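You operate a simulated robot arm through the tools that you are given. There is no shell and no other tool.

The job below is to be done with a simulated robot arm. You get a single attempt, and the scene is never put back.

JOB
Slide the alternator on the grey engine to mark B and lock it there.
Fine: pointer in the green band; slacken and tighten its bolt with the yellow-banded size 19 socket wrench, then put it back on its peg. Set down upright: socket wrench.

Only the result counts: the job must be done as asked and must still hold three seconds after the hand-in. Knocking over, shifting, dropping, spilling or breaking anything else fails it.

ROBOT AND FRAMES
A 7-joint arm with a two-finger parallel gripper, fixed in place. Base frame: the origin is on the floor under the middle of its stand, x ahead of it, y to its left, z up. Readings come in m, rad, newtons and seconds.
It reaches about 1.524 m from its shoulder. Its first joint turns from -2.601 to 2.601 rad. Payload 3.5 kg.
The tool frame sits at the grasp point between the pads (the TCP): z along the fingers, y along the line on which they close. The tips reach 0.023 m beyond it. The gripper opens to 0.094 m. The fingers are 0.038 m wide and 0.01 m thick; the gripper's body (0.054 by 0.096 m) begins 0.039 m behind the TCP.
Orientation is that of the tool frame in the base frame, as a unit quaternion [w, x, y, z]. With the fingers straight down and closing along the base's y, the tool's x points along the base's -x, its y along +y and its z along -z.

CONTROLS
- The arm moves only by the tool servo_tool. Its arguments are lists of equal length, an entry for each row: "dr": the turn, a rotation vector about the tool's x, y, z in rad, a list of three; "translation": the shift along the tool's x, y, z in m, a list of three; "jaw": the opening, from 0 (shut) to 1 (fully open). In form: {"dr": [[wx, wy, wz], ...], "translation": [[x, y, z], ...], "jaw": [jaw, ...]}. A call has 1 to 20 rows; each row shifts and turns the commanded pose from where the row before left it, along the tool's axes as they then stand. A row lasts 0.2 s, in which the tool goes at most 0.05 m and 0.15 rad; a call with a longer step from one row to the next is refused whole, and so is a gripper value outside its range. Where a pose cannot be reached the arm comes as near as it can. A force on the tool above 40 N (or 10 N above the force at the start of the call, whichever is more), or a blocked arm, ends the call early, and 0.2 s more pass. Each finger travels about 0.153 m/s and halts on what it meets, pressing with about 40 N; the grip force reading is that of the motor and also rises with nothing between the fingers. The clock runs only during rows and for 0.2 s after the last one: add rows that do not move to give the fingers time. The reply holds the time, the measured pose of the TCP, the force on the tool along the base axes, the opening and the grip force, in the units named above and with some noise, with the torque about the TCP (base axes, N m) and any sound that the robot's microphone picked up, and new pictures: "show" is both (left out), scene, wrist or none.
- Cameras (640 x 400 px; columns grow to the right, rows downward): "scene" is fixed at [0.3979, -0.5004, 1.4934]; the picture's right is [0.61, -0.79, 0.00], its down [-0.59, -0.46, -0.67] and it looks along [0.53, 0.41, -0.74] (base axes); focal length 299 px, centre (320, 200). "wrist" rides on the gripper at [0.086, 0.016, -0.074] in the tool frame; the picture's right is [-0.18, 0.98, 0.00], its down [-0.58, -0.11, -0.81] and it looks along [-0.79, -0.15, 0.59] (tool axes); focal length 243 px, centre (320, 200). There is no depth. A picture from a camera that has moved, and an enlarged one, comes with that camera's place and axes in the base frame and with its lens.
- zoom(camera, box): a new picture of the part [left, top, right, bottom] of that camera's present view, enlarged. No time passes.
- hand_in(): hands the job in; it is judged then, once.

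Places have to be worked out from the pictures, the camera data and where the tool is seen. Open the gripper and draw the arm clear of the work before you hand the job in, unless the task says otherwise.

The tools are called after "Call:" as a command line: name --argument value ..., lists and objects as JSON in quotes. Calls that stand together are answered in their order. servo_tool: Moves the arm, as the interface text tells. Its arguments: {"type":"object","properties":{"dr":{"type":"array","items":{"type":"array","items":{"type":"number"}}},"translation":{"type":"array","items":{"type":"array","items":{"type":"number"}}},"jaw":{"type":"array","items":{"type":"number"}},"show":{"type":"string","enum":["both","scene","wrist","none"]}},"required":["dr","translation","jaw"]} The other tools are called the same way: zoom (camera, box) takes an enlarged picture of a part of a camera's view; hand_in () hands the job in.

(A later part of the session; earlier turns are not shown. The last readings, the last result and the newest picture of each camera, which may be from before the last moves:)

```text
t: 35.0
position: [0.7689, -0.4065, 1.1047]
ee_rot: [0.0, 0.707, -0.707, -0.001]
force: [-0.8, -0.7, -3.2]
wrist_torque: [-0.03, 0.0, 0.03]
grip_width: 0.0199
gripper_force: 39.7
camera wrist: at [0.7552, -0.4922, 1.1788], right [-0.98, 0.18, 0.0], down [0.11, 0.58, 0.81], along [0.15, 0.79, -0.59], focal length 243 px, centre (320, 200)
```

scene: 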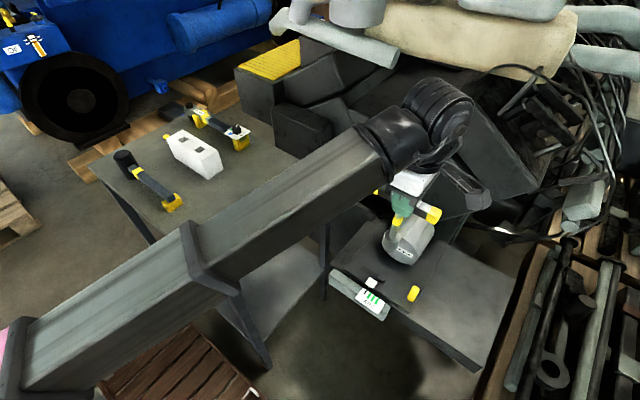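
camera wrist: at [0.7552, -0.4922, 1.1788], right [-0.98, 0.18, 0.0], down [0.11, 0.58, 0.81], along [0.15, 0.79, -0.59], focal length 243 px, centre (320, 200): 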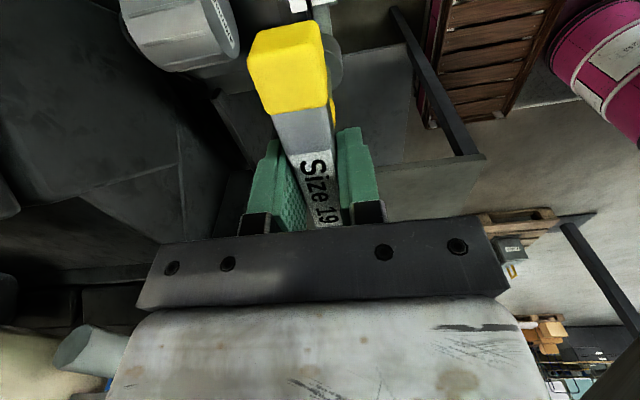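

The alternator is at the top-left of the wrist view, with the scale just off the top edge. I'll move another 0.15 m in -y so the bolt, slot and scale come into view.

Call:
servo_tool --dr '[[0, 0, 0], [0, 0, 0], [0, 0, 0], [0, 0, 0], [0, 0, 0], [0, 0, 0], [0, 0, 0], [0, 0, 0]]' --translation '[[0.01, 0, 0], [0.02, 0, 0], [0.03, 0, 0], [0.03, 0, 0], [0.03, 0, 0], [0.02, 0, 0], [0.01, 0, 0], [0, 0, 0]]' --jaw '[0, 0, 0, 0, 0, 0, 0, 0]'

```text
t: 36.8
position: [0.7708, -0.5551, 1.1036]
ee_rot: [0.0, 0.707, -0.707, -0.001]
force: [0.5, 0.3, -2.7]
wrist_torque: [-0.04, -0.01, -0.05]
grip_width: 0.0199
gripper_force: 40.3
camera wrist: at [0.7556, -0.6423, 1.1785], right [-0.98, 0.18, 0.0], down [0.11, 0.58, 0.81], along [0.15, 0.79, -0.59], focal length 243 px, centre (320, 200)
```

scene: 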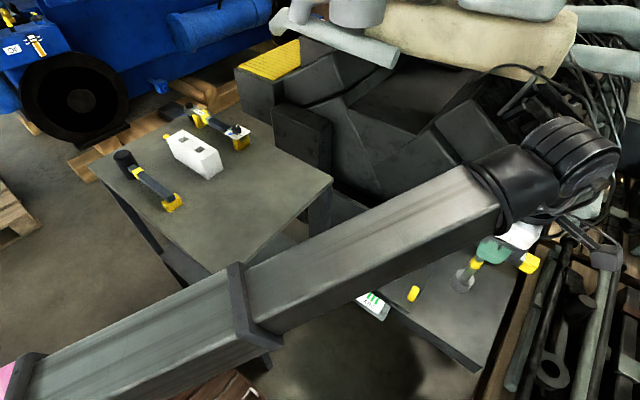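
wrist: 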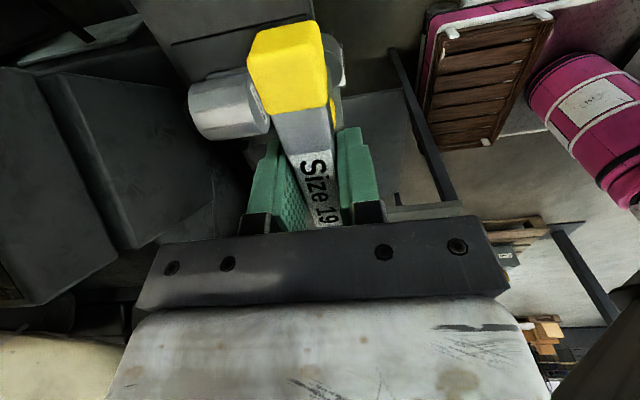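

The T-bar hides the bolt. I'll shift +x by 0.16 m so the plate shows to the right of the bar in the wrist image.

Call:
servo_tool --dr '[[0, 0, 0], [0, 0, 0], [0, 0, 0], [0, 0, 0], [0, 0, 0], [0, 0, 0], [0, 0, 0], [0, 0, 0]]' --translation '[[0, -0.01, 0], [0, -0.02, 0], [0, -0.03, 0], [0, -0.035, 0], [0, -0.035, 0], [0, -0.02, 0], [0, -0.01, 0], [0, 0, 0]]' --jaw '[0, 0, 0, 0, 0, 0, 0, 0]'

```text
t: 38.6
position: [0.9294, -0.5558, 1.1041]
ee_rot: [0.0, 0.708, -0.707, -0.001]
force: [-0.3, 0.2, -2.1]
wrist_torque: [0.0, 0.02, -0.02]
grip_width: 0.0198
gripper_force: 40.1
camera wrist: at [0.9148, -0.6424, 1.1781], right [-0.98, 0.18, 0.0], down [0.11, 0.58, 0.81], along [0.15, 0.79, -0.59], focal length 243 px, centre (320, 200)
```

scene: 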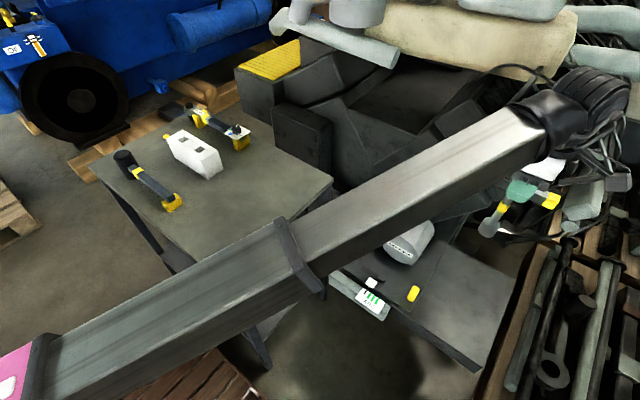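
wrist: 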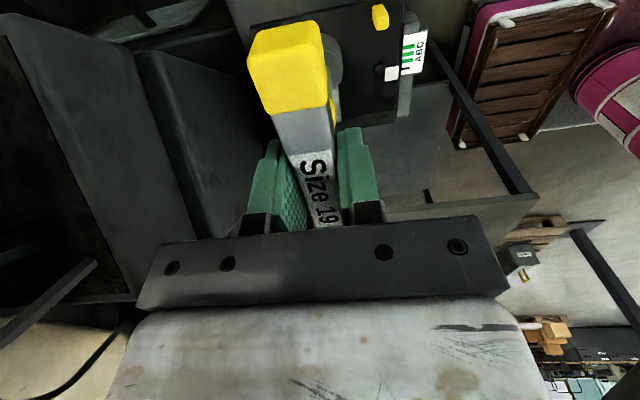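

The plate, scale, bolt and yellow knob are now visible. I'll zoom into both views for triangulation.

Call:
zoom --camera "wrist" --box '[335, 0, 455, 120]'

Call:
zoom --camera "scene" --box '[325, 245, 445, 325]'

```text
3.33 times, centred on (395, 60) of wrist
camera zoom: at [0.9148, -0.6424, 1.1781], right [-0.98, 0.18, 0.0], down [0.11, 0.58, 0.81], along [0.15, 0.79, -0.59], focal length 809 px, centre (70, 667)
```

zoom: 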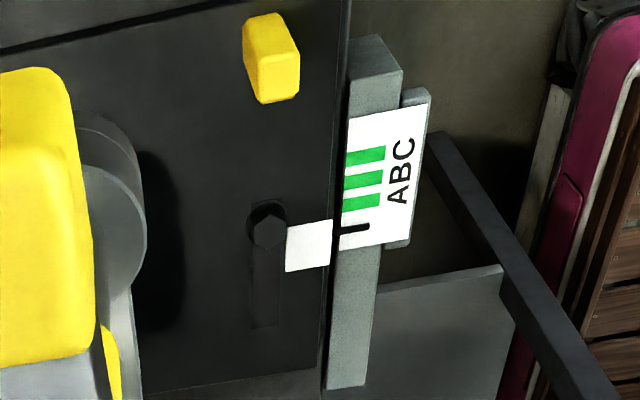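

```text
5.00 times, centred on (385, 285) of scene
camera zoom: at [0.3979, -0.5004, 1.4934], right [0.61, -0.79, 0.0], down [-0.59, -0.46, -0.67], along [0.53, 0.41, -0.74], focal length 1495 px, centre (-5, -225)
```

zoom: 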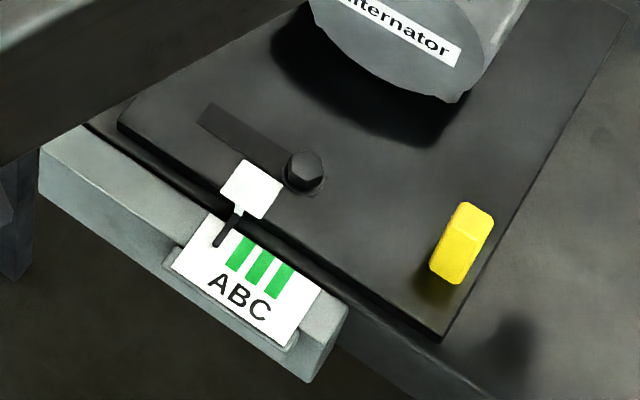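

Bolt head is near (0.843, -0.388, 0.675), the slot and slide run along base y, and B is about 27 mm toward -y from the pointer. I'll bring the wrench above the bolt, still high.

Call:
servo_tool --dr '[[0, 0, 0], [0, 0, 0], [0, 0, 0], [0, 0, 0], [0, 0, 0], [0, 0, 0], [0, 0, 0], [0, 0, 0], [0, 0, 0], [0, 0, 0], [0, 0, 0]]' --translation '[[-0.008, 0.004, 0], [-0.02, 0.01, 0], [-0.03, 0.015, 0.01], [-0.03, 0.0154, 0.02], [-0.03, 0.016, 0.03], [-0.03, 0.016, 0.03], [-0.015, 0.008, 0.03], [-0.005, 0.002, 0.02], [0, 0, 0.015], [0, 0, 0.005], [0, 0, 0]]' --jaw '[0, 0, 0, 0, 0, 0, 0, 0, 0, 0, 0]'

```text
t: 41.0
position: [0.844, -0.3866, 0.9442]
ee_rot: [0.0, 0.708, -0.706, -0.002]
force: [-0.4, 0.1, -2.7]
wrist_torque: [0.0, -0.03, 0.0]
grip_width: 0.0197
gripper_force: 39.8
camera wrist: at [0.8281, -0.4737, 1.0191], right [-0.98, 0.18, 0.0], down [0.11, 0.58, 0.81], along [0.15, 0.79, -0.59], focal length 243 px, centre (320, 200)
```

scene: 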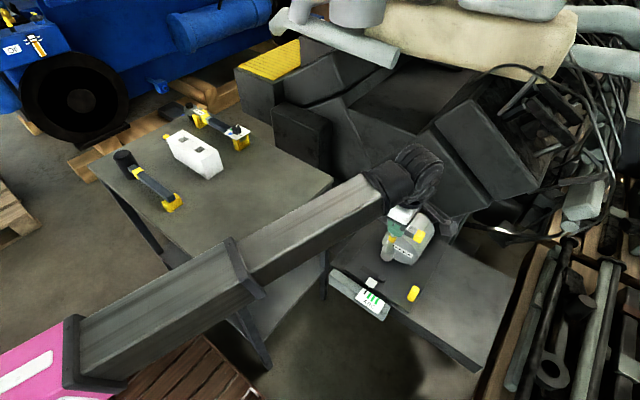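
wrist: 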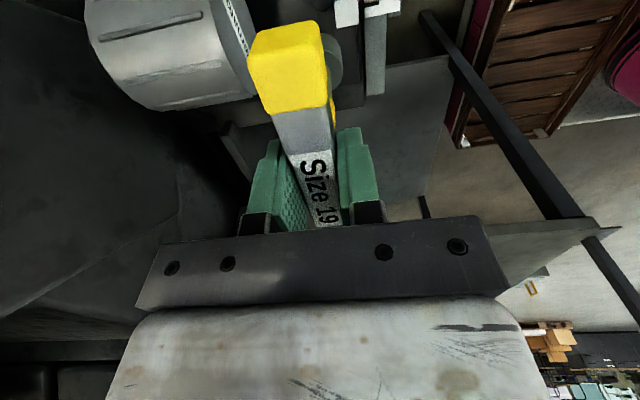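

The wrench is above the bolt with roughly 0.12 m of gap. I'll zoom to check lateral alignment in both views.

Call:
zoom --camera "scene" --box '[335, 190, 455, 310]'

Call:
zoom --camera "wrist" --box '[240, 0, 420, 120]'

```text
3.33 times, centred on (395, 250) of scene
camera zoom: at [0.3979, -0.5004, 1.4934], right [0.61, -0.79, 0.0], down [-0.59, -0.46, -0.67], along [0.53, 0.41, -0.74], focal length 996 px, centre (70, 33)
```

zoom: 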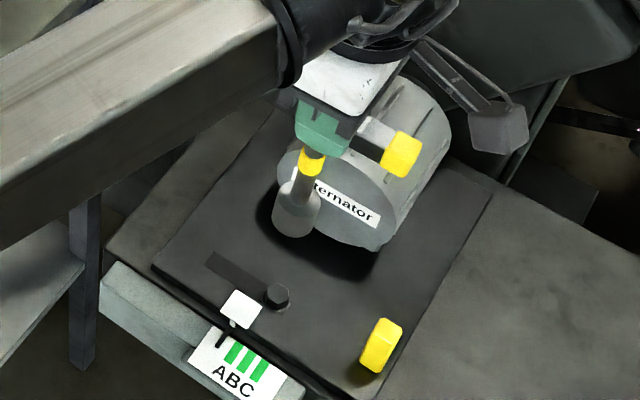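

```text
3.33 times, centred on (330, 60) of wrist
camera zoom: at [0.8281, -0.4737, 1.0191], right [-0.98, 0.18, 0.0], down [0.11, 0.58, 0.81], along [0.15, 0.79, -0.59], focal length 809 px, centre (287, 667)
```

zoom: 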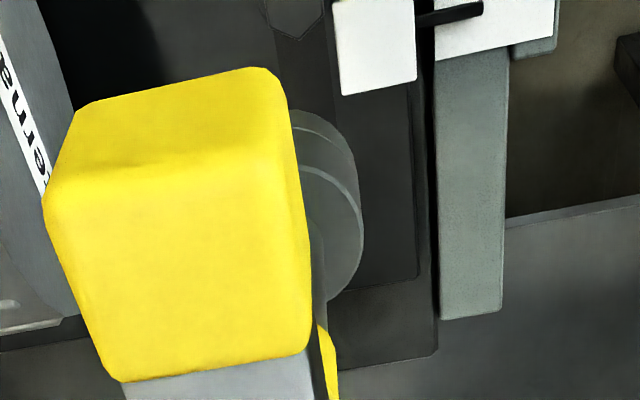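

The socket hangs nearly over the bolt, but the bolt is cut off in the wrist view. I'll back off a few centimetres sideways to see the whole bolt head and its hex orientation.

Call:
servo_tool --dr '[[0, 0, 0], [0, 0, 0], [0, 0, 0], [0, 0, 0], [0, 0, 0]]' --translation '[[0.01, -0.008, 0], [0.02, -0.01, 0], [0.02, -0.012, 0], [0.01, -0.008, 0], [0, 0, 0]]' --jaw '[0, 0, 0, 0, 0]' --show "none"

Call:
zoom --camera "wrist" --box '[310, 0, 430, 120]'

Call:
zoom --camera "scene" --box '[350, 200, 450, 300]'

```text
t: 42.2
position: [0.8818, -0.4488, 0.9437]
ee_rot: [-0.001, 0.707, -0.707, 0.0]
force: [-0.1, 0.3, -4.1]
wrist_torque: [-0.03, 0.02, 0.02]
grip_width: 0.0201
gripper_force: 39.8
```

```text
3.33 times, centred on (370, 60) of wrist
camera zoom: at [0.8662, -0.5346, 1.0188], right [-0.98, 0.18, 0.0], down [0.11, 0.58, 0.81], along [0.15, 0.79, -0.59], focal length 809 px, centre (153, 667)
```

zoom: 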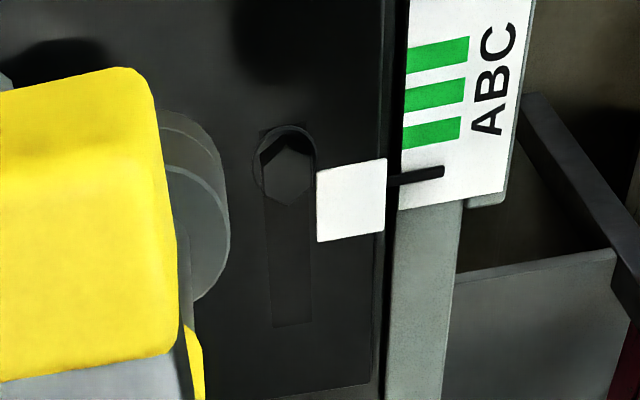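

```text
4.00 times, centred on (400, 250) of scene
camera zoom: at [0.3979, -0.5004, 1.4934], right [0.61, -0.79, 0.0], down [-0.59, -0.46, -0.67], along [0.53, 0.41, -0.74], focal length 1196 px, centre (0, 0)
```

zoom: 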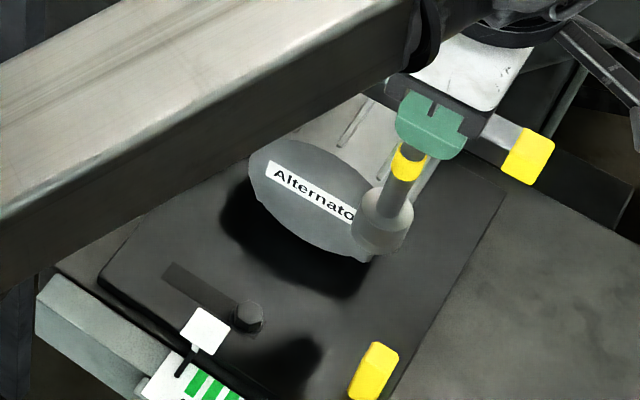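

The wrist and scene views agree on the bolt head at about (0.842, -0.391, 0.687), with hex vertices along ±y. I'll move over it and lower the socket to about 2 cm above the head for a direct comparison.

Call:
servo_tool --dr '[[0, 0, 0], [0, 0, 0], [0, 0, 0], [0, 0, 0], [0, 0, 0], [0, 0, 0], [0, 0, 0], [0, 0, 0], [0, 0, 0], [0, 0, 0]]' --translation '[[-0.01, 0.007, 0], [-0.018, 0.0125, 0], [-0.018, 0.0125, 0], [-0.0118, 0.0078, 0.01], [0, 0, 0.02], [0, 0, 0.02], [0, 0, 0.02], [0, 0, 0.015], [0, 0, 0.004], [0, 0, 0]]' --jaw '[0, 0, 0, 0, 0, 0, 0, 0, 0, 0]' --show "wrist"

Call:
zoom --camera "scene" --box '[350, 220, 430, 300]'

Call:
zoom --camera "wrist" --box '[280, 0, 400, 120]'

```text
t: 44.4
position: [0.8406, -0.3889, 0.8542]
ee_rot: [0.0, 0.707, -0.707, -0.001]
force: [-0.9, 0.1, -3.9]
wrist_torque: [-0.06, 0.01, 0.0]
grip_width: 0.0197
gripper_force: 40.3
camera wrist: at [0.826, -0.4761, 0.9288], right [-0.98, 0.18, 0.0], down [0.11, 0.58, 0.81], along [0.15, 0.79, -0.59], focal length 243 px, centre (320, 200)
```

wrist: 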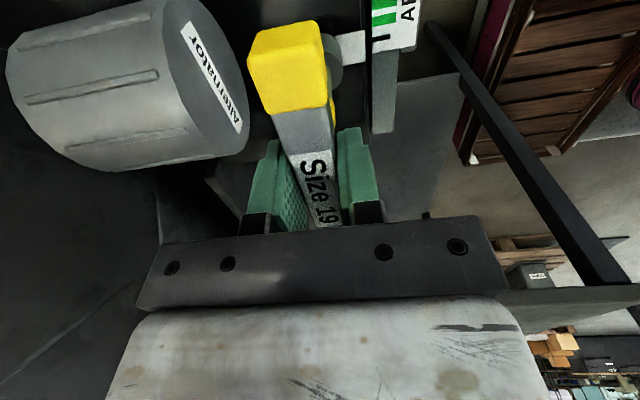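

```text
5.00 times, centred on (390, 260) of scene
camera zoom: at [0.3979, -0.5004, 1.4934], right [0.61, -0.79, 0.0], down [-0.59, -0.46, -0.67], along [0.53, 0.41, -0.74], focal length 1495 px, centre (-30, -100)
```

zoom: 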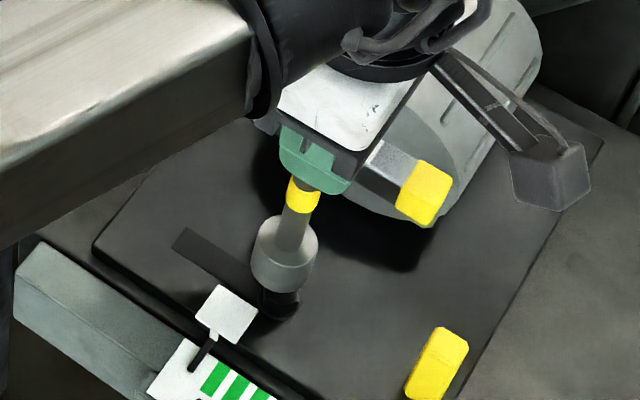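

```text
3.33 times, centred on (340, 60) of wrist
camera zoom: at [0.826, -0.4761, 0.9288], right [-0.98, 0.18, 0.0], down [0.11, 0.58, 0.81], along [0.15, 0.79, -0.59], focal length 809 px, centre (253, 667)
```

zoom: 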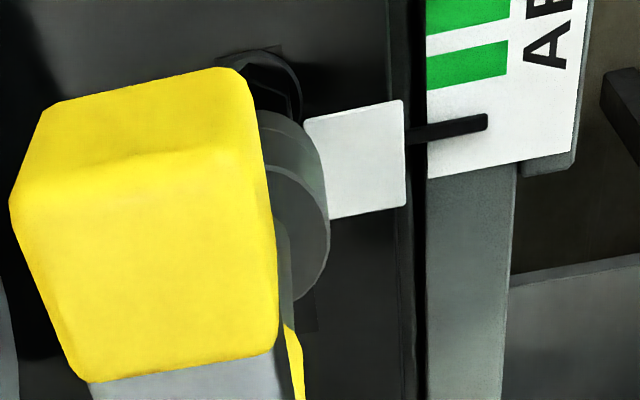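

In the scene view the socket sits slightly left of the bolt axis. I'll zoom closer in both views to measure the remaining offset.

Call:
zoom --camera "wrist" --box '[310, 0, 360, 60]'

Call:
zoom --camera "scene" --box '[365, 255, 400, 290]'

```text
6.67 times, centred on (335, 30) of wrist
camera zoom: at [0.826, -0.4761, 0.9288], right [-0.98, 0.18, 0.0], down [0.11, 0.58, 0.81], along [0.15, 0.79, -0.59], focal length 1618 px, centre (220, 1333)
```

zoom: 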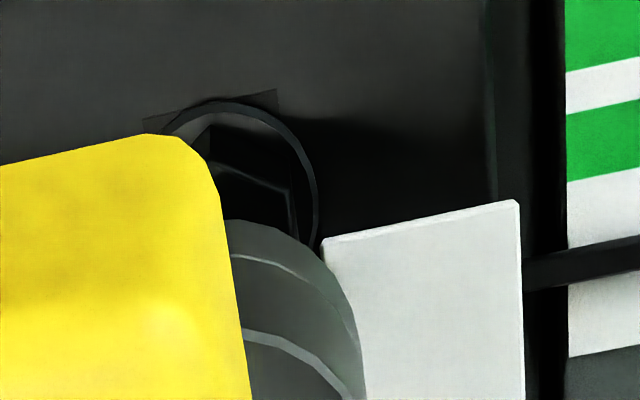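

```text
11.43 times, centred on (382, 272) of scene
camera zoom: at [0.3979, -0.5004, 1.4934], right [0.61, -0.79, 0.0], down [-0.59, -0.46, -0.67], along [0.53, 0.41, -0.74], focal length 3416 px, centre (-394, -629)
```

zoom: 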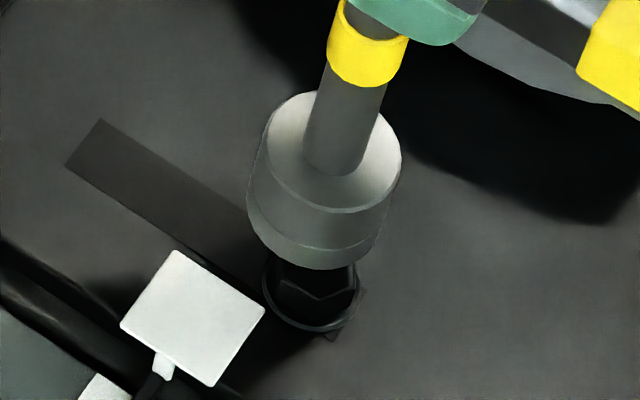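

Comparing socket and washer directly: the wrench axis sits about 6 mm toward +y of the TCP, so the socket needs roughly (-2, -8.5) mm to be concentric with the bolt. I'll apply that and re-check.

Call:
servo_tool --dr '[[0, 0, 0], [0, 0, 0]]' --translation '[[0.0085, 0.002, 0], [0, 0, 0]]' --jaw '[0, 0]' --show "none"

Call:
zoom --camera "wrist" --box '[310, 0, 360, 60]'

Call:
zoom --camera "scene" --box '[365, 255, 400, 290]'

```text
t: 45.0
position: [0.8385, -0.3979, 0.8546]
ee_rot: [0.001, 0.708, -0.706, -0.001]
force: [0.0, 0.3, -3.4]
wrist_torque: [-0.01, 0.01, 0.0]
grip_width: 0.0198
gripper_force: 40.0
```

```text
6.67 times, centred on (335, 30) of wrist
camera zoom: at [0.8242, -0.485, 0.9292], right [-0.98, 0.18, 0.0], down [0.11, 0.58, 0.81], along [0.15, 0.79, -0.59], focal length 1618 px, centre (220, 1333)
```

zoom: 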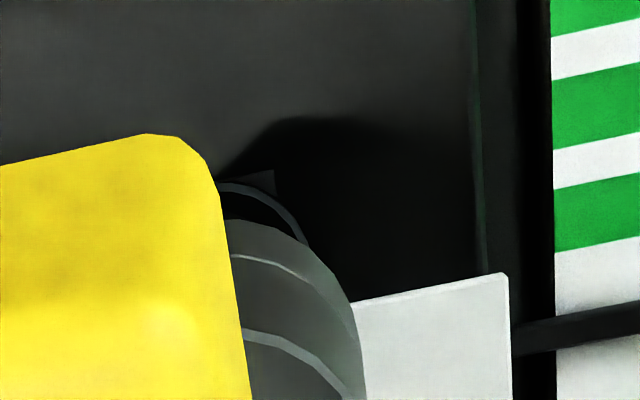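

```text
11.43 times, centred on (382, 272) of scene
camera zoom: at [0.3979, -0.5004, 1.4934], right [0.61, -0.79, 0.0], down [-0.59, -0.46, -0.67], along [0.53, 0.41, -0.74], focal length 3416 px, centre (-394, -629)
```

zoom: 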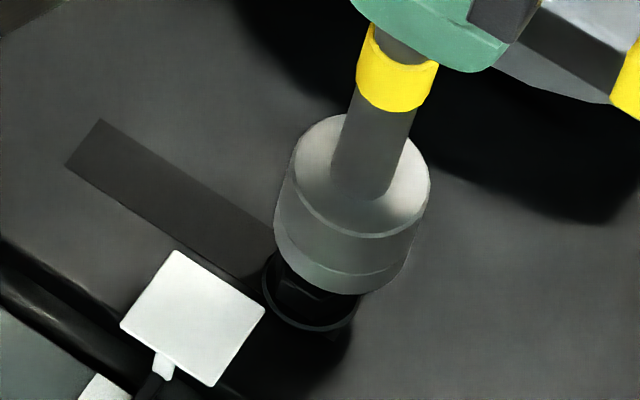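

The two views together fix the gap at about 32 mm and show I slightly overshot in y. I'll correct by (+1, +3) mm, lower 10 mm, and re-check where parallax is smaller.

Call:
servo_tool --dr '[[0, 0, 0], [0, 0, 0], [0, 0, 0]]' --translation '[[-0.003, -0.001, 0.004], [0, 0, 0.006], [0, 0, 0]]' --jaw '[0, 0, 0]' --show "none"

Call:
zoom --camera "wrist" --box '[310, 0, 360, 60]'

Call:
zoom --camera "scene" --box '[365, 255, 400, 290]'

```text
t: 45.8
position: [0.8407, -0.3943, 0.8449]
ee_rot: [0.0, 0.708, -0.706, -0.002]
force: [0.1, -0.2, -2.7]
wrist_torque: [-0.04, -0.03, 0.01]
grip_width: 0.02
gripper_force: 40.1
```

```text
6.67 times, centred on (335, 30) of wrist
camera zoom: at [0.8257, -0.4816, 0.9194], right [-0.98, 0.18, 0.0], down [0.11, 0.58, 0.81], along [0.15, 0.79, -0.59], focal length 1618 px, centre (220, 1333)
```

zoom: 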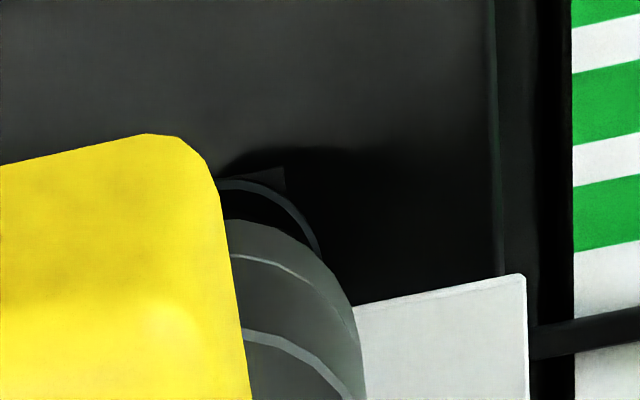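

```text
11.43 times, centred on (382, 272) of scene
camera zoom: at [0.3979, -0.5004, 1.4934], right [0.61, -0.79, 0.0], down [-0.59, -0.46, -0.67], along [0.53, 0.41, -0.74], focal length 3416 px, centre (-394, -629)
```

zoom: 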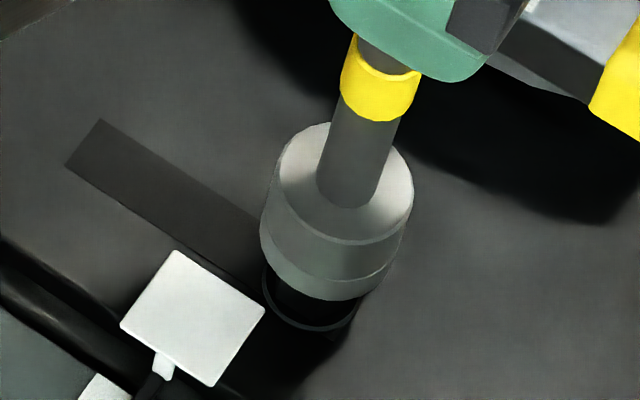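

Both views now show the socket concentric with the bolt to within about 1 mm. I'll lower slowly and watch the vertical force.

Call:
servo_tool --dr '[[0, 0, 0], [0, 0, 0], [0, 0, 0], [0, 0, 0], [0, 0, 0]]' --translation '[[0, 0, 0.002], [0, 0, 0.002], [0, 0, 0.002], [0, 0, 0.002], [0, 0, 0]]' --jaw '[0, 0, 0, 0, 0]' --show "none"

```text
t: 47.0
position: [0.8396, -0.3946, 0.8368]
ee_rot: [-0.001, 0.707, -0.707, -0.001]
force: [-0.3, 0.5, -3.9]
wrist_torque: [-0.04, 0.0, 0.01]
grip_width: 0.0198
gripper_force: 40.1
```

No contact yet at z=0.837. I'll keep lowering in small steps.

Call:
servo_tool --dr '[[0, 0, 0], [0, 0, 0], [0, 0, 0], [0, 0, 0], [0, 0, 0]]' --translation '[[0, 0, 0.0015], [0, 0, 0.0015], [0, 0, 0.0015], [0, 0, 0.0015], [0, 0, 0]]' --jaw '[0, 0, 0, 0, 0]' --show "none"

Call:
zoom --camera "scene" --box '[365, 255, 400, 290]'

```text
t: 48.2
position: [0.841, -0.3943, 0.8313]
ee_rot: [0.0, 0.708, -0.706, -0.001]
force: [-0.3, -0.1, -3.7]
wrist_torque: [-0.04, 0.0, 0.01]
grip_width: 0.0197
gripper_force: 40.0
```

```text
11.43 times, centred on (382, 272) of scene
camera zoom: at [0.3979, -0.5004, 1.4934], right [0.61, -0.79, 0.0], down [-0.59, -0.46, -0.67], along [0.53, 0.41, -0.74], focal length 3416 px, centre (-394, -629)
```

zoom: 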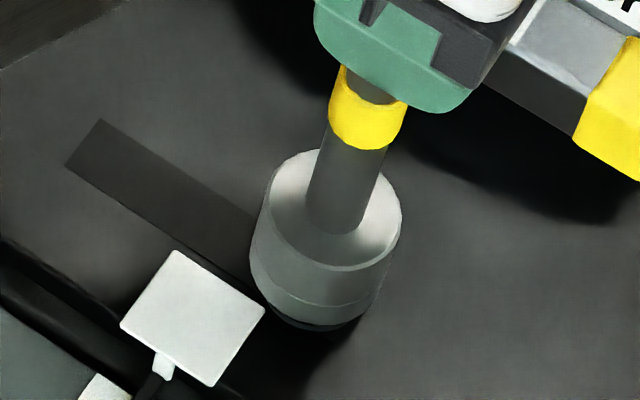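

The socket rim is already below the bolt head's top with no force, so it is going over the head. I'll continue down gently until it seats.

Call:
servo_tool --dr '[[0, 0, 0], [0, 0, 0], [0, 0, 0], [0, 0, 0], [0, 0, 0], [0, 0, 0]]' --translation '[[0, 0, 0.0015], [0, 0, 0.0015], [0, 0, 0.0015], [0, 0, 0.0015], [0, 0, 0.0015], [0, 0, 0]]' --jaw '[0, 0, 0, 0, 0, 0]' --show "none"

```text
t: 49.6
position: [0.8415, -0.3958, 0.8243]
ee_rot: [0.0, 0.708, -0.706, -0.001]
force: [0.0, 0.0, -3.7]
wrist_torque: [-0.01, 0.01, 0.02]
grip_width: 0.0199
gripper_force: 39.9
```

Call:
zoom --camera "scene" --box '[365, 255, 400, 290]'

Call:
zoom --camera "wrist" --box '[310, 0, 360, 60]'

```text
11.43 times, centred on (382, 272) of scene
camera zoom: at [0.3979, -0.5004, 1.4934], right [0.61, -0.79, 0.0], down [-0.59, -0.46, -0.67], along [0.53, 0.41, -0.74], focal length 3416 px, centre (-394, -629)
```

zoom: 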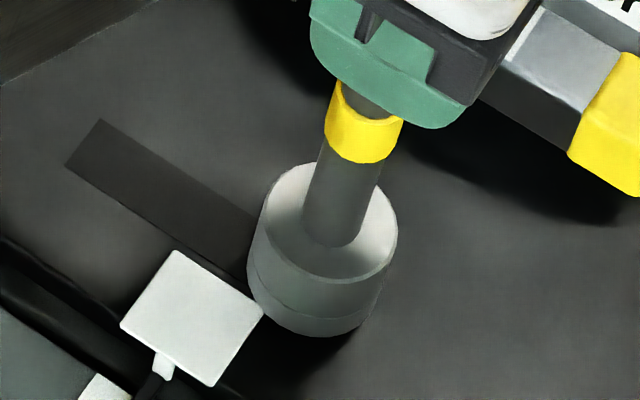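

```text
6.67 times, centred on (335, 30) of wrist
camera zoom: at [0.826, -0.4811, 0.8981], right [-0.98, 0.18, 0.0], down [0.11, 0.58, 0.81], along [0.15, 0.79, -0.59], focal length 1618 px, centre (220, 1333)
```

zoom: 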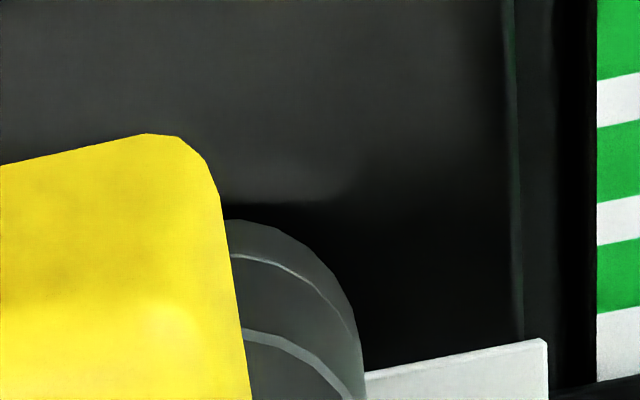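

The socket now covers the bolt head entirely with about 4–5 mm left to the washer. I'll lower a little more to find the seat.

Call:
servo_tool --dr '[[0, 0, 0], [0, 0, 0], [0, 0, 0], [0, 0, 0], [0, 0, 0], [0, 0, 0]]' --translation '[[0, 0, 0.001], [0, 0, 0.001], [0, 0, 0.001], [0, 0, 0.001], [0, 0, 0.001], [0, 0, 0]]' --jaw '[0, 0, 0, 0, 0, 0]' --show "none"

```text
t: 51.0
position: [0.8401, -0.3943, 0.8214]
ee_rot: [-0.001, 0.708, -0.706, -0.001]
force: [1.8, -0.5, 38.5]
wrist_torque: [-0.02, -0.1, 0.01]
grip_width: 0.02
gripper_force: 39.8
```

The socket seated at z≈0.8215 with 38 N upward. I'll relieve most of that force, then start turning CCW gently about the wrench axis and watch the torque.

Call:
servo_tool --dr '[[0, 0, 0], [0, 0, 0], [0, 0, -0.03], [0, 0, -0.03], [0, 0, 0]]' --translation '[[0, 0, -0.0015], [0, 0, 0], [0, -0.00015, 0], [0, -0.00015, 0], [0, 0, 0]]' --jaw '[0, 0, 0, 0, 0]' --show "none"

```text
t: 52.2
position: [0.8407, -0.3944, 0.8206]
ee_rot: [0.0, 0.729, -0.685, -0.001]
force: [1.8, -0.1, 22.3]
wrist_torque: [-0.11, -0.17, -0.36]
grip_width: 0.0196
gripper_force: 39.7
```

Turning CCW gives a reaction of -0.36 N·m about z, so the socket is gripping the hex. I'll continue CCW in small steps.

Call:
servo_tool --dr '[[0, 0, -0.04], [0, 0, -0.04], [0, 0, -0.04], [0, 0, -0.04], [0, 0, 0]]' --translation '[[0, -0.0002, -0.0003], [0, -0.0002, -0.0003], [0, -0.0002, 0], [0, -0.0002, 0], [0, 0, 0]]' --jaw '[0, 0, 0, 0, 0]' --show "none"

```text
t: 53.4
position: [0.8406, -0.3944, 0.82]
ee_rot: [-0.001, 0.781, -0.624, 0.0]
force: [1.5, -1.3, 12.7]
wrist_torque: [-0.17, -0.13, -0.33]
grip_width: 0.0197
gripper_force: 40.0
```

The torque holds at about -0.33 N·m after 0.22 rad, so something is turning steadily. I'll check that the bar hasn't slipped in the jaws.

Call:
servo_tool --dr '[[0, 0, -0.05], [0, 0, -0.05], [0, 0, -0.05], [0, 0, 0]]' --translation '[[0, -0.00025, 0], [0, -0.00025, 0], [0, -0.00025, 0], [0, 0, 0]]' --jaw '[0, 0, 0, 0]'

Call:
zoom --camera "scene" --box '[350, 220, 430, 300]'

```text
t: 54.4
position: [0.8425, -0.3933, 0.8212]
ee_rot: [-0.001, 0.825, -0.564, -0.001]
force: [0.8, -1.7, 19.0]
wrist_torque: [-0.33, -0.03, -0.24]
grip_width: 0.0197
gripper_force: 40.1
camera wrist: at [0.8594, -0.4804, 0.8957], right [-0.98, -0.19, 0.0], down [-0.11, 0.58, 0.81], along [-0.15, 0.79, -0.59], focal length 243 px, centre (320, 200)
```

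scene: 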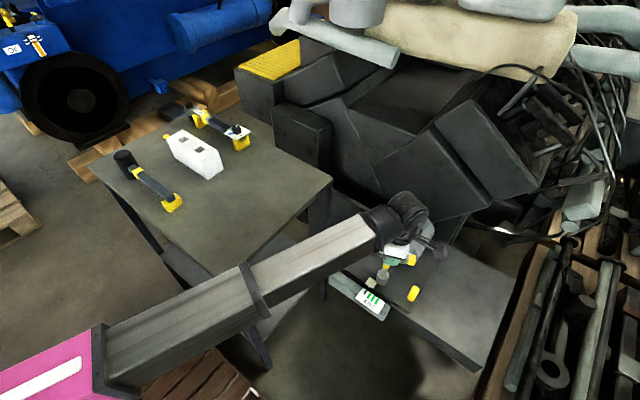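
wrist: 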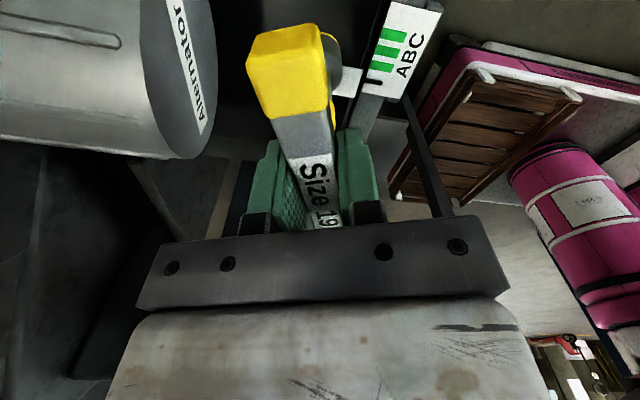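

```text
5.00 times, centred on (390, 260) of scene
camera zoom: at [0.3979, -0.5004, 1.4934], right [0.61, -0.79, 0.0], down [-0.59, -0.46, -0.67], along [0.53, 0.41, -0.74], focal length 1495 px, centre (-30, -100)
```

zoom: 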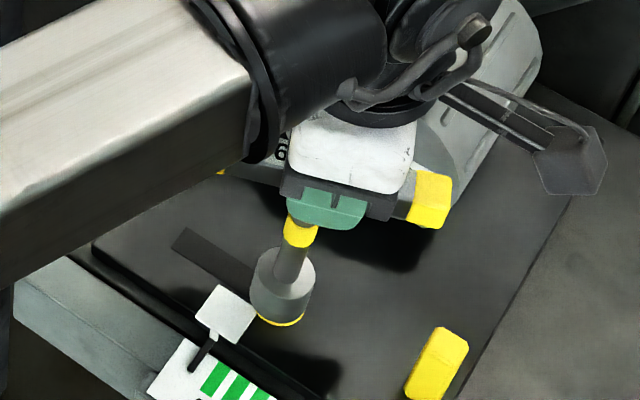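

The bar hasn't slipped in the jaws, and something yellow is showing at the socket's base. I'll zoom on it.

Call:
zoom --camera "scene" --box '[365, 255, 400, 290]'

Call:
zoom --camera "wrist" --box '[300, 0, 380, 100]'

```text
11.43 times, centred on (382, 272) of scene
camera zoom: at [0.3979, -0.5004, 1.4934], right [0.61, -0.79, 0.0], down [-0.59, -0.46, -0.67], along [0.53, 0.41, -0.74], focal length 3416 px, centre (-394, -629)
```

zoom: 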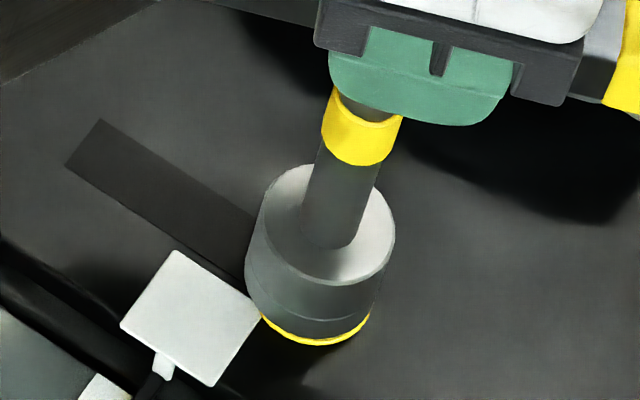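

```text
4.00 times, centred on (340, 50) of wrist
camera zoom: at [0.8594, -0.4804, 0.8957], right [-0.98, -0.19, 0.0], down [-0.11, 0.58, 0.81], along [-0.15, 0.79, -0.59], focal length 970 px, centre (240, 800)
```

zoom: 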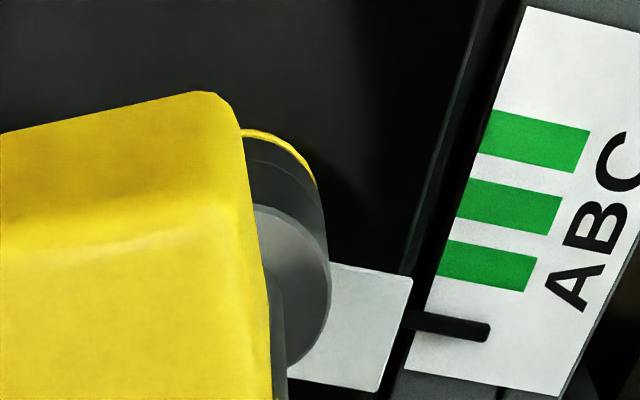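

A yellow ring has appeared under the socket, probably an indicator that the bolt is coming loose. I'll keep turning CCW, easing up slightly to relieve the axial force.

Call:
servo_tool --dr '[[0, 0, -0.05], [0, 0, -0.05], [0, 0, -0.05], [0, 0, -0.05], [0, 0, 0]]' --translation '[[0, -0.00025, -0.0005], [0, -0.00025, -0.0005], [0, -0.00025, 0], [0, -0.00025, 0], [0, 0, 0]]' --jaw '[0, 0, 0, 0, 0]' --show "none"

Call:
zoom --camera "scene" --box '[365, 255, 400, 290]'

```text
t: 55.6
position: [0.8424, -0.3936, 0.8216]
ee_rot: [-0.001, 0.878, -0.479, -0.001]
force: [-0.1, -0.2, -3.3]
wrist_torque: [0.02, -0.02, -0.09]
grip_width: 0.02
gripper_force: 40.4
```

```text
11.43 times, centred on (382, 272) of scene
camera zoom: at [0.3979, -0.5004, 1.4934], right [0.61, -0.79, 0.0], down [-0.59, -0.46, -0.67], along [0.53, 0.41, -0.74], focal length 3416 px, centre (-394, -629)
```

zoom: 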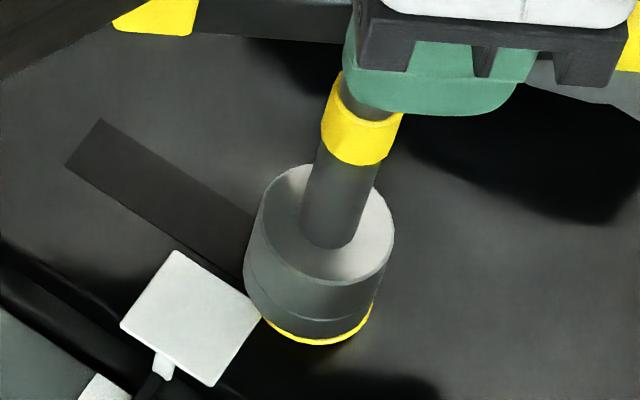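

Axial force and torque have dropped to near zero and the yellow ring remains. I'll turn another ~0.3 rad for margin, still pressing lightly.

Call:
servo_tool --dr '[[0, 0, -0.05], [0, 0, -0.05], [0, 0, -0.05], [0, 0, -0.05], [0, 0, -0.05], [0, 0, -0.05], [0, 0, 0]]' --translation '[[0, -0.00025, 0.0003], [0, -0.00025, 0], [0, -0.00025, 0], [0, -0.00025, 0], [0, -0.00025, 0], [0, -0.00025, 0], [0, 0, 0]]' --jaw '[0, 0, 0, 0, 0, 0, 0]' --show "none"

Call:
zoom --camera "scene" --box '[365, 255, 400, 290]'

```text
t: 57.2
position: [0.8448, -0.3927, 0.8215]
ee_rot: [-0.001, 0.939, -0.343, -0.001]
force: [0.8, 1.9, 2.9]
wrist_torque: [0.2, -0.13, -0.03]
grip_width: 0.0196
gripper_force: 39.7
```

```text
11.43 times, centred on (382, 272) of scene
camera zoom: at [0.3979, -0.5004, 1.4934], right [0.61, -0.79, 0.0], down [-0.59, -0.46, -0.67], along [0.53, 0.41, -0.74], focal length 3416 px, centre (-394, -629)
```

zoom: 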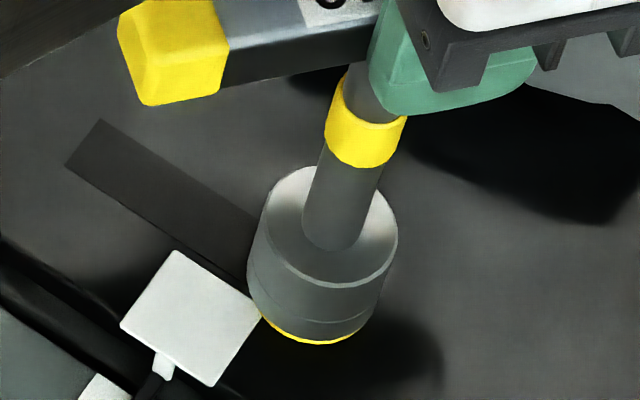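

The torque is nearly zero, so the bolt seems free. I'll lift the wrench straight off and inspect the bolt.

Call:
servo_tool --dr '[[0, 0, 0], [0, 0, 0], [0, 0, 0], [0, 0, 0], [0, 0, 0], [0, 0, 0], [0, 0, 0], [0, 0, 0], [0, 0, 0]]' --translation '[[0, 0, -0.003], [0, 0, -0.005], [0, 0, -0.008], [0, 0, -0.012], [0, 0, -0.02], [0, 0, -0.02], [0, 0, -0.02], [0, 0, -0.01], [0, 0, 0]]' --jaw '[0, 0, 0, 0, 0, 0, 0, 0, 0]' --show "wrist"

Call:
zoom --camera "scene" --box '[350, 240, 430, 310]'

```text
t: 59.2
position: [0.8448, -0.393, 0.9193]
ee_rot: [-0.001, 0.939, -0.343, -0.001]
force: [0.1, 0.9, -2.9]
wrist_torque: [-0.04, 0.02, -0.01]
grip_width: 0.02
gripper_force: 40.4
camera wrist: at [0.901, -0.4623, 0.994], right [-0.77, -0.63, 0.0], down [-0.37, 0.46, 0.81], along [-0.51, 0.63, -0.59], focal length 243 px, centre (320, 200)
```

wrist: 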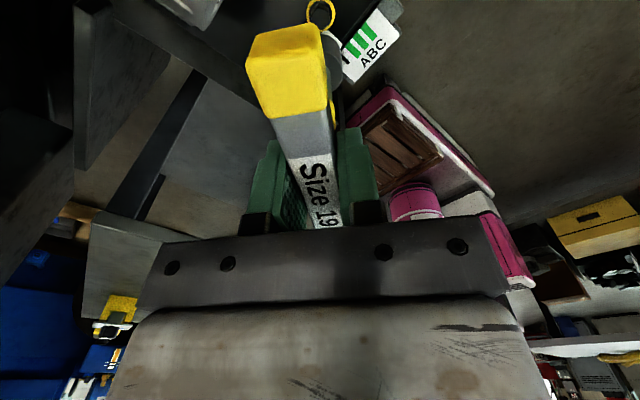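

```text
5.71 times, centred on (390, 275) of scene
camera zoom: at [0.3979, -0.5004, 1.4934], right [0.61, -0.79, 0.0], down [-0.59, -0.46, -0.67], along [0.53, 0.41, -0.74], focal length 1708 px, centre (-80, -229)
```

zoom: 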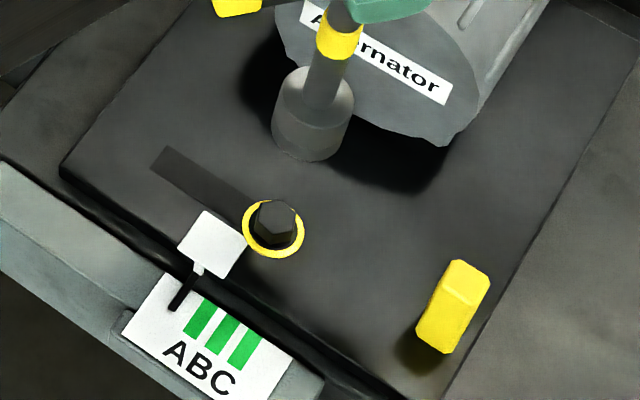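

The washer has turned yellow, so the bolt is slackened. I'll return the wrench to its peg so the gripper is free to slide the plate. First I raise it and yaw to 270°.

Call:
servo_tool --dr '[[0, 0, 0.0], [0, 0, 0.0671], [0, 0, 0.1], [0, 0, 0.1], [0, 0, 0.1], [0, 0, 0.1], [0, 0, 0.1], [0, 0, 0.1], [0, 0, 0.1], [0, 0, 0.1], [0, 0, 0.004], [0, 0, 0]]' --translation '[[0, 0, -0.01], [0, 0, -0.02], [0, 0, -0.025], [0, 0, -0.025], [0, 0, -0.025], [0, 0, -0.025], [0, 0, -0.025], [0, 0, -0.025], [0, 0, -0.015], [0, 0, -0.005], [0, 0, 0], [0, 0, 0]]' --jaw '[0, 0, 0, 0, 0, 0, 0, 0, 0, 0, 0, 0]' --show "none"

```text
t: 61.8
position: [0.8447, -0.3934, 1.1196]
ee_rot: [0.001, -0.706, 0.708, 0.0]
force: [-0.5, -0.3, -3.4]
wrist_torque: [-0.03, 0.02, 0.02]
grip_width: 0.0197
gripper_force: 40.0
```

Orientation is at 270° and clean. I'll travel +y toward the table at about z=1.14.

Call:
servo_tool --dr '[[0, 0, 0], [0, 0, 0], [0, 0, 0], [0, 0, 0], [0, 0, 0], [0, 0, 0], [0, 0, 0], [0, 0, 0], [0, 0, 0], [0, 0, 0], [0, 0, 0], [0, 0, 0], [0, 0, 0], [0, 0, 0], [0, 0, 0], [0, 0, 0], [0, 0, 0], [0, 0, 0]]' --translation '[[-0.01, 0, -0.005], [-0.02, 0.003, -0.005], [-0.03, 0.003, -0.005], [-0.035, 0.003, -0.005], [-0.035, 0.003, 0], [-0.035, 0.003, 0], [-0.035, 0.003, 0], [-0.035, 0.003, 0], [-0.035, 0.003, 0], [-0.035, 0.003, 0], [-0.035, 0.003, 0], [-0.035, 0.003, 0], [-0.035, 0.003, 0], [-0.035, 0.003, 0], [-0.03, 0.003, 0], [-0.02, 0.003, 0], [-0.01, 0, 0], [0, 0, 0]]' --jaw '[0, 0, 0, 0, 0, 0, 0, 0, 0, 0, 0, 0, 0, 0, 0, 0, 0, 0]' --show "none"

```text
t: 65.6
position: [0.7999, 0.1113, 1.1412]
ee_rot: [-0.001, -0.706, 0.708, 0.001]
force: [-0.4, 0.1, -3.0]
wrist_torque: [-0.05, 0.01, 0.01]
grip_width: 0.0197
gripper_force: 40.5
```

Next I go to about y=0.29 and rotate to yaw 0 there, where that turn worked earlier.

Call:
servo_tool --dr '[[0, 0, 0], [0, 0, 0], [0, 0, 0], [0, 0, 0], [0, 0, 0], [0, 0, 0], [0, 0, 0], [0, 0, 0], [0, 0, 0], [0, 0, 0]]' --translation '[[-0.01, 0.003, 0], [-0.02, 0.004, 0], [-0.03, 0.005, 0], [-0.03, 0.005, 0], [-0.03, 0.005, 0], [-0.03, 0.005, 0], [-0.02, 0.005, 0], [-0.01, 0.003, 0], [0, 0, 0], [0, 0, 0]]' --jaw '[0, 0, 0, 0, 0, 0, 0, 0, 0, 0]' --show "none"

Call:
servo_tool --dr '[[0, 0, -0.05], [0, 0, -0.1], [0, 0, -0.1], [0, 0, -0.1], [0, 0, -0.1], [0, 0, -0.1], [0, 0, -0.1], [0, 0, -0.1], [0, 0, -0.1], [0, 0, -0.1], [0, 0, -0.1], [0, 0, -0.1], [0, 0, -0.1], [0, 0, -0.1], [0, 0, -0.1], [0, 0, -0.1], [0, 0, -0.02], [0, 0, 0]]' --translation '[[0, 0, 0], [0, 0, 0], [0, 0, 0], [0, 0, 0], [0, 0, 0], [0, 0, 0], [0, 0, 0], [0, 0, 0], [0, 0, 0], [0, 0, 0], [0, 0, 0], [0, 0, 0], [0, 0, 0], [0, 0, 0], [0, 0, 0], [0, 0, 0], [0, 0, 0], [0, 0, 0]]' --jaw '[0, 0, 0, 0, 0, 0, 0, 0, 0, 0, 0, 0, 0, 0, 0, 0, 0, 0]' --show "both"

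```text
t: 67.8
position: [0.7655, 0.2911, 1.1416]
ee_rot: [0.0, 0.707, -0.707, -0.002]
force: [0.2, 0.3, -3.4]
wrist_torque: [0.0, -0.02, 0.02]
grip_width: 0.0202
gripper_force: 40.0
```

```text
t: 71.6
position: [0.765, 0.2908, 1.1413]
ee_rot: [-0.001, 1.0, -0.001, -0.001]
force: [0.4, 0.5, -3.3]
wrist_torque: [0.02, -0.03, -0.02]
grip_width: 0.02
gripper_force: 39.5
camera wrist: at [0.852, 0.2755, 1.2158], right [-0.18, -0.98, 0.0], down [-0.58, 0.11, 0.81], along [-0.79, 0.15, -0.59], focal length 243 px, centre (320, 200)
```

scene: 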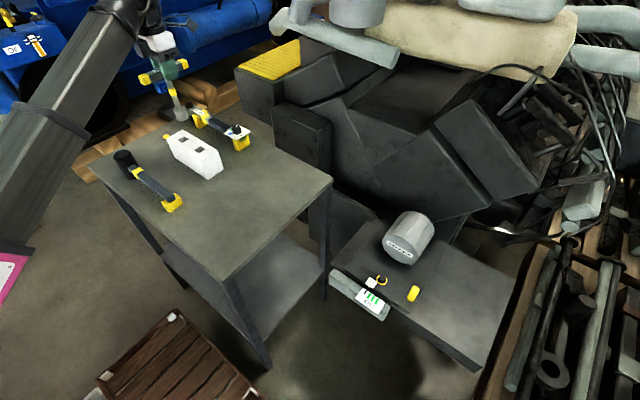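
wrist: 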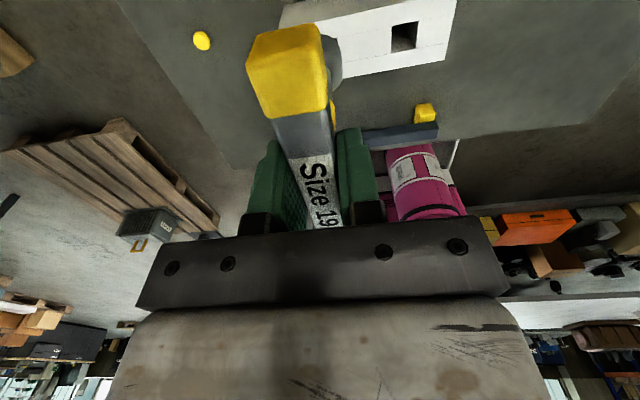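

The peg is visible at upper left in the wrist view. I'll move over it to (0.756, 0.450) and lower part way, then compare socket and peg.

Call:
servo_tool --dr '[[0, 0, 0], [0, 0, 0], [0, 0, 0], [0, 0, 0], [0, 0, 0], [0, 0, 0], [0, 0, 0], [0, 0, 0], [0, 0, 0], [0, 0, 0]]' --translation '[[-0.002, -0.01, 0], [-0.002, -0.02, 0], [-0.002, -0.03, 0], [-0.002, -0.03, 0], [-0.001, -0.03, 0], [0, -0.025, 0], [0, -0.0145, 0], [0, 0, 0.03], [0, 0, 0.03], [0, 0, 0]]' --jaw '[0, 0, 0, 0, 0, 0, 0, 0, 0, 0]' --show "wrist"

Call:
zoom --camera "scene" --box '[155, 100, 205, 150]'

Call:
zoom --camera "wrist" --box '[280, 0, 380, 80]'

```text
t: 73.8
position: [0.7573, 0.4526, 1.0814]
ee_rot: [-0.001, 1.0, -0.001, -0.001]
force: [-0.4, 0.9, -3.5]
wrist_torque: [-0.01, -0.05, -0.04]
grip_width: 0.0202
gripper_force: 39.9
camera wrist: at [0.8444, 0.4358, 1.155], right [-0.19, -0.98, 0.0], down [-0.58, 0.11, 0.81], along [-0.79, 0.15, -0.59], focal length 243 px, centre (320, 200)
```

wrist: 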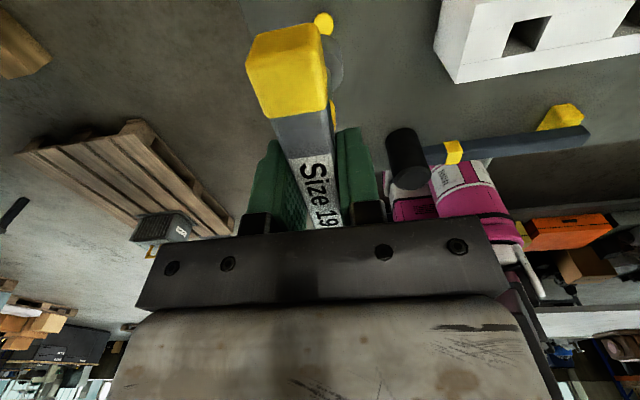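

```text
8.00 times, centred on (180, 125) of scene
camera zoom: at [0.3979, -0.5004, 1.4934], right [0.61, -0.79, 0.0], down [-0.59, -0.46, -0.67], along [0.53, 0.41, -0.74], focal length 2391 px, centre (1440, 800)
```

zoom: 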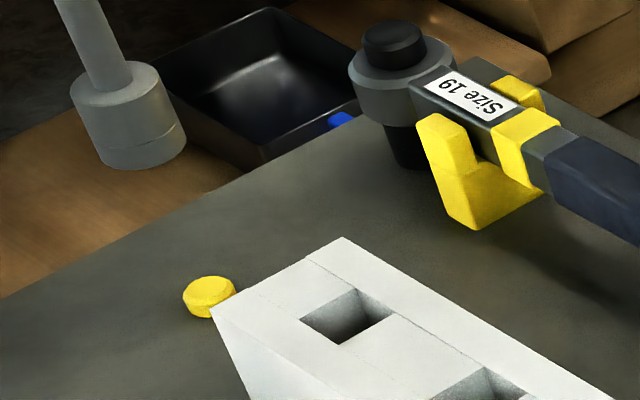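

```text
5.00 times, centred on (330, 40) of wrist
camera zoom: at [0.8444, 0.4358, 1.155], right [-0.19, -0.98, 0.0], down [-0.58, 0.11, 0.81], along [-0.79, 0.15, -0.59], focal length 1213 px, centre (270, 1000)
```

zoom: 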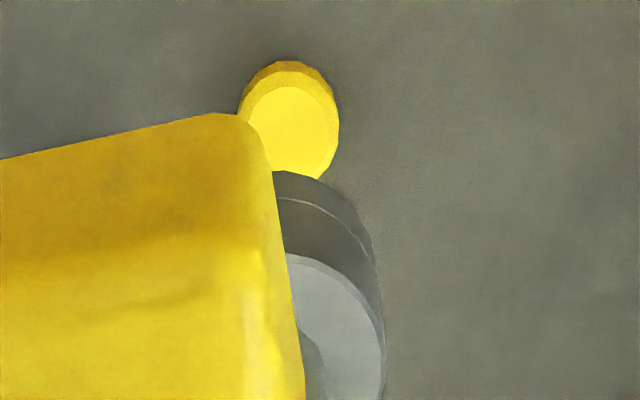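

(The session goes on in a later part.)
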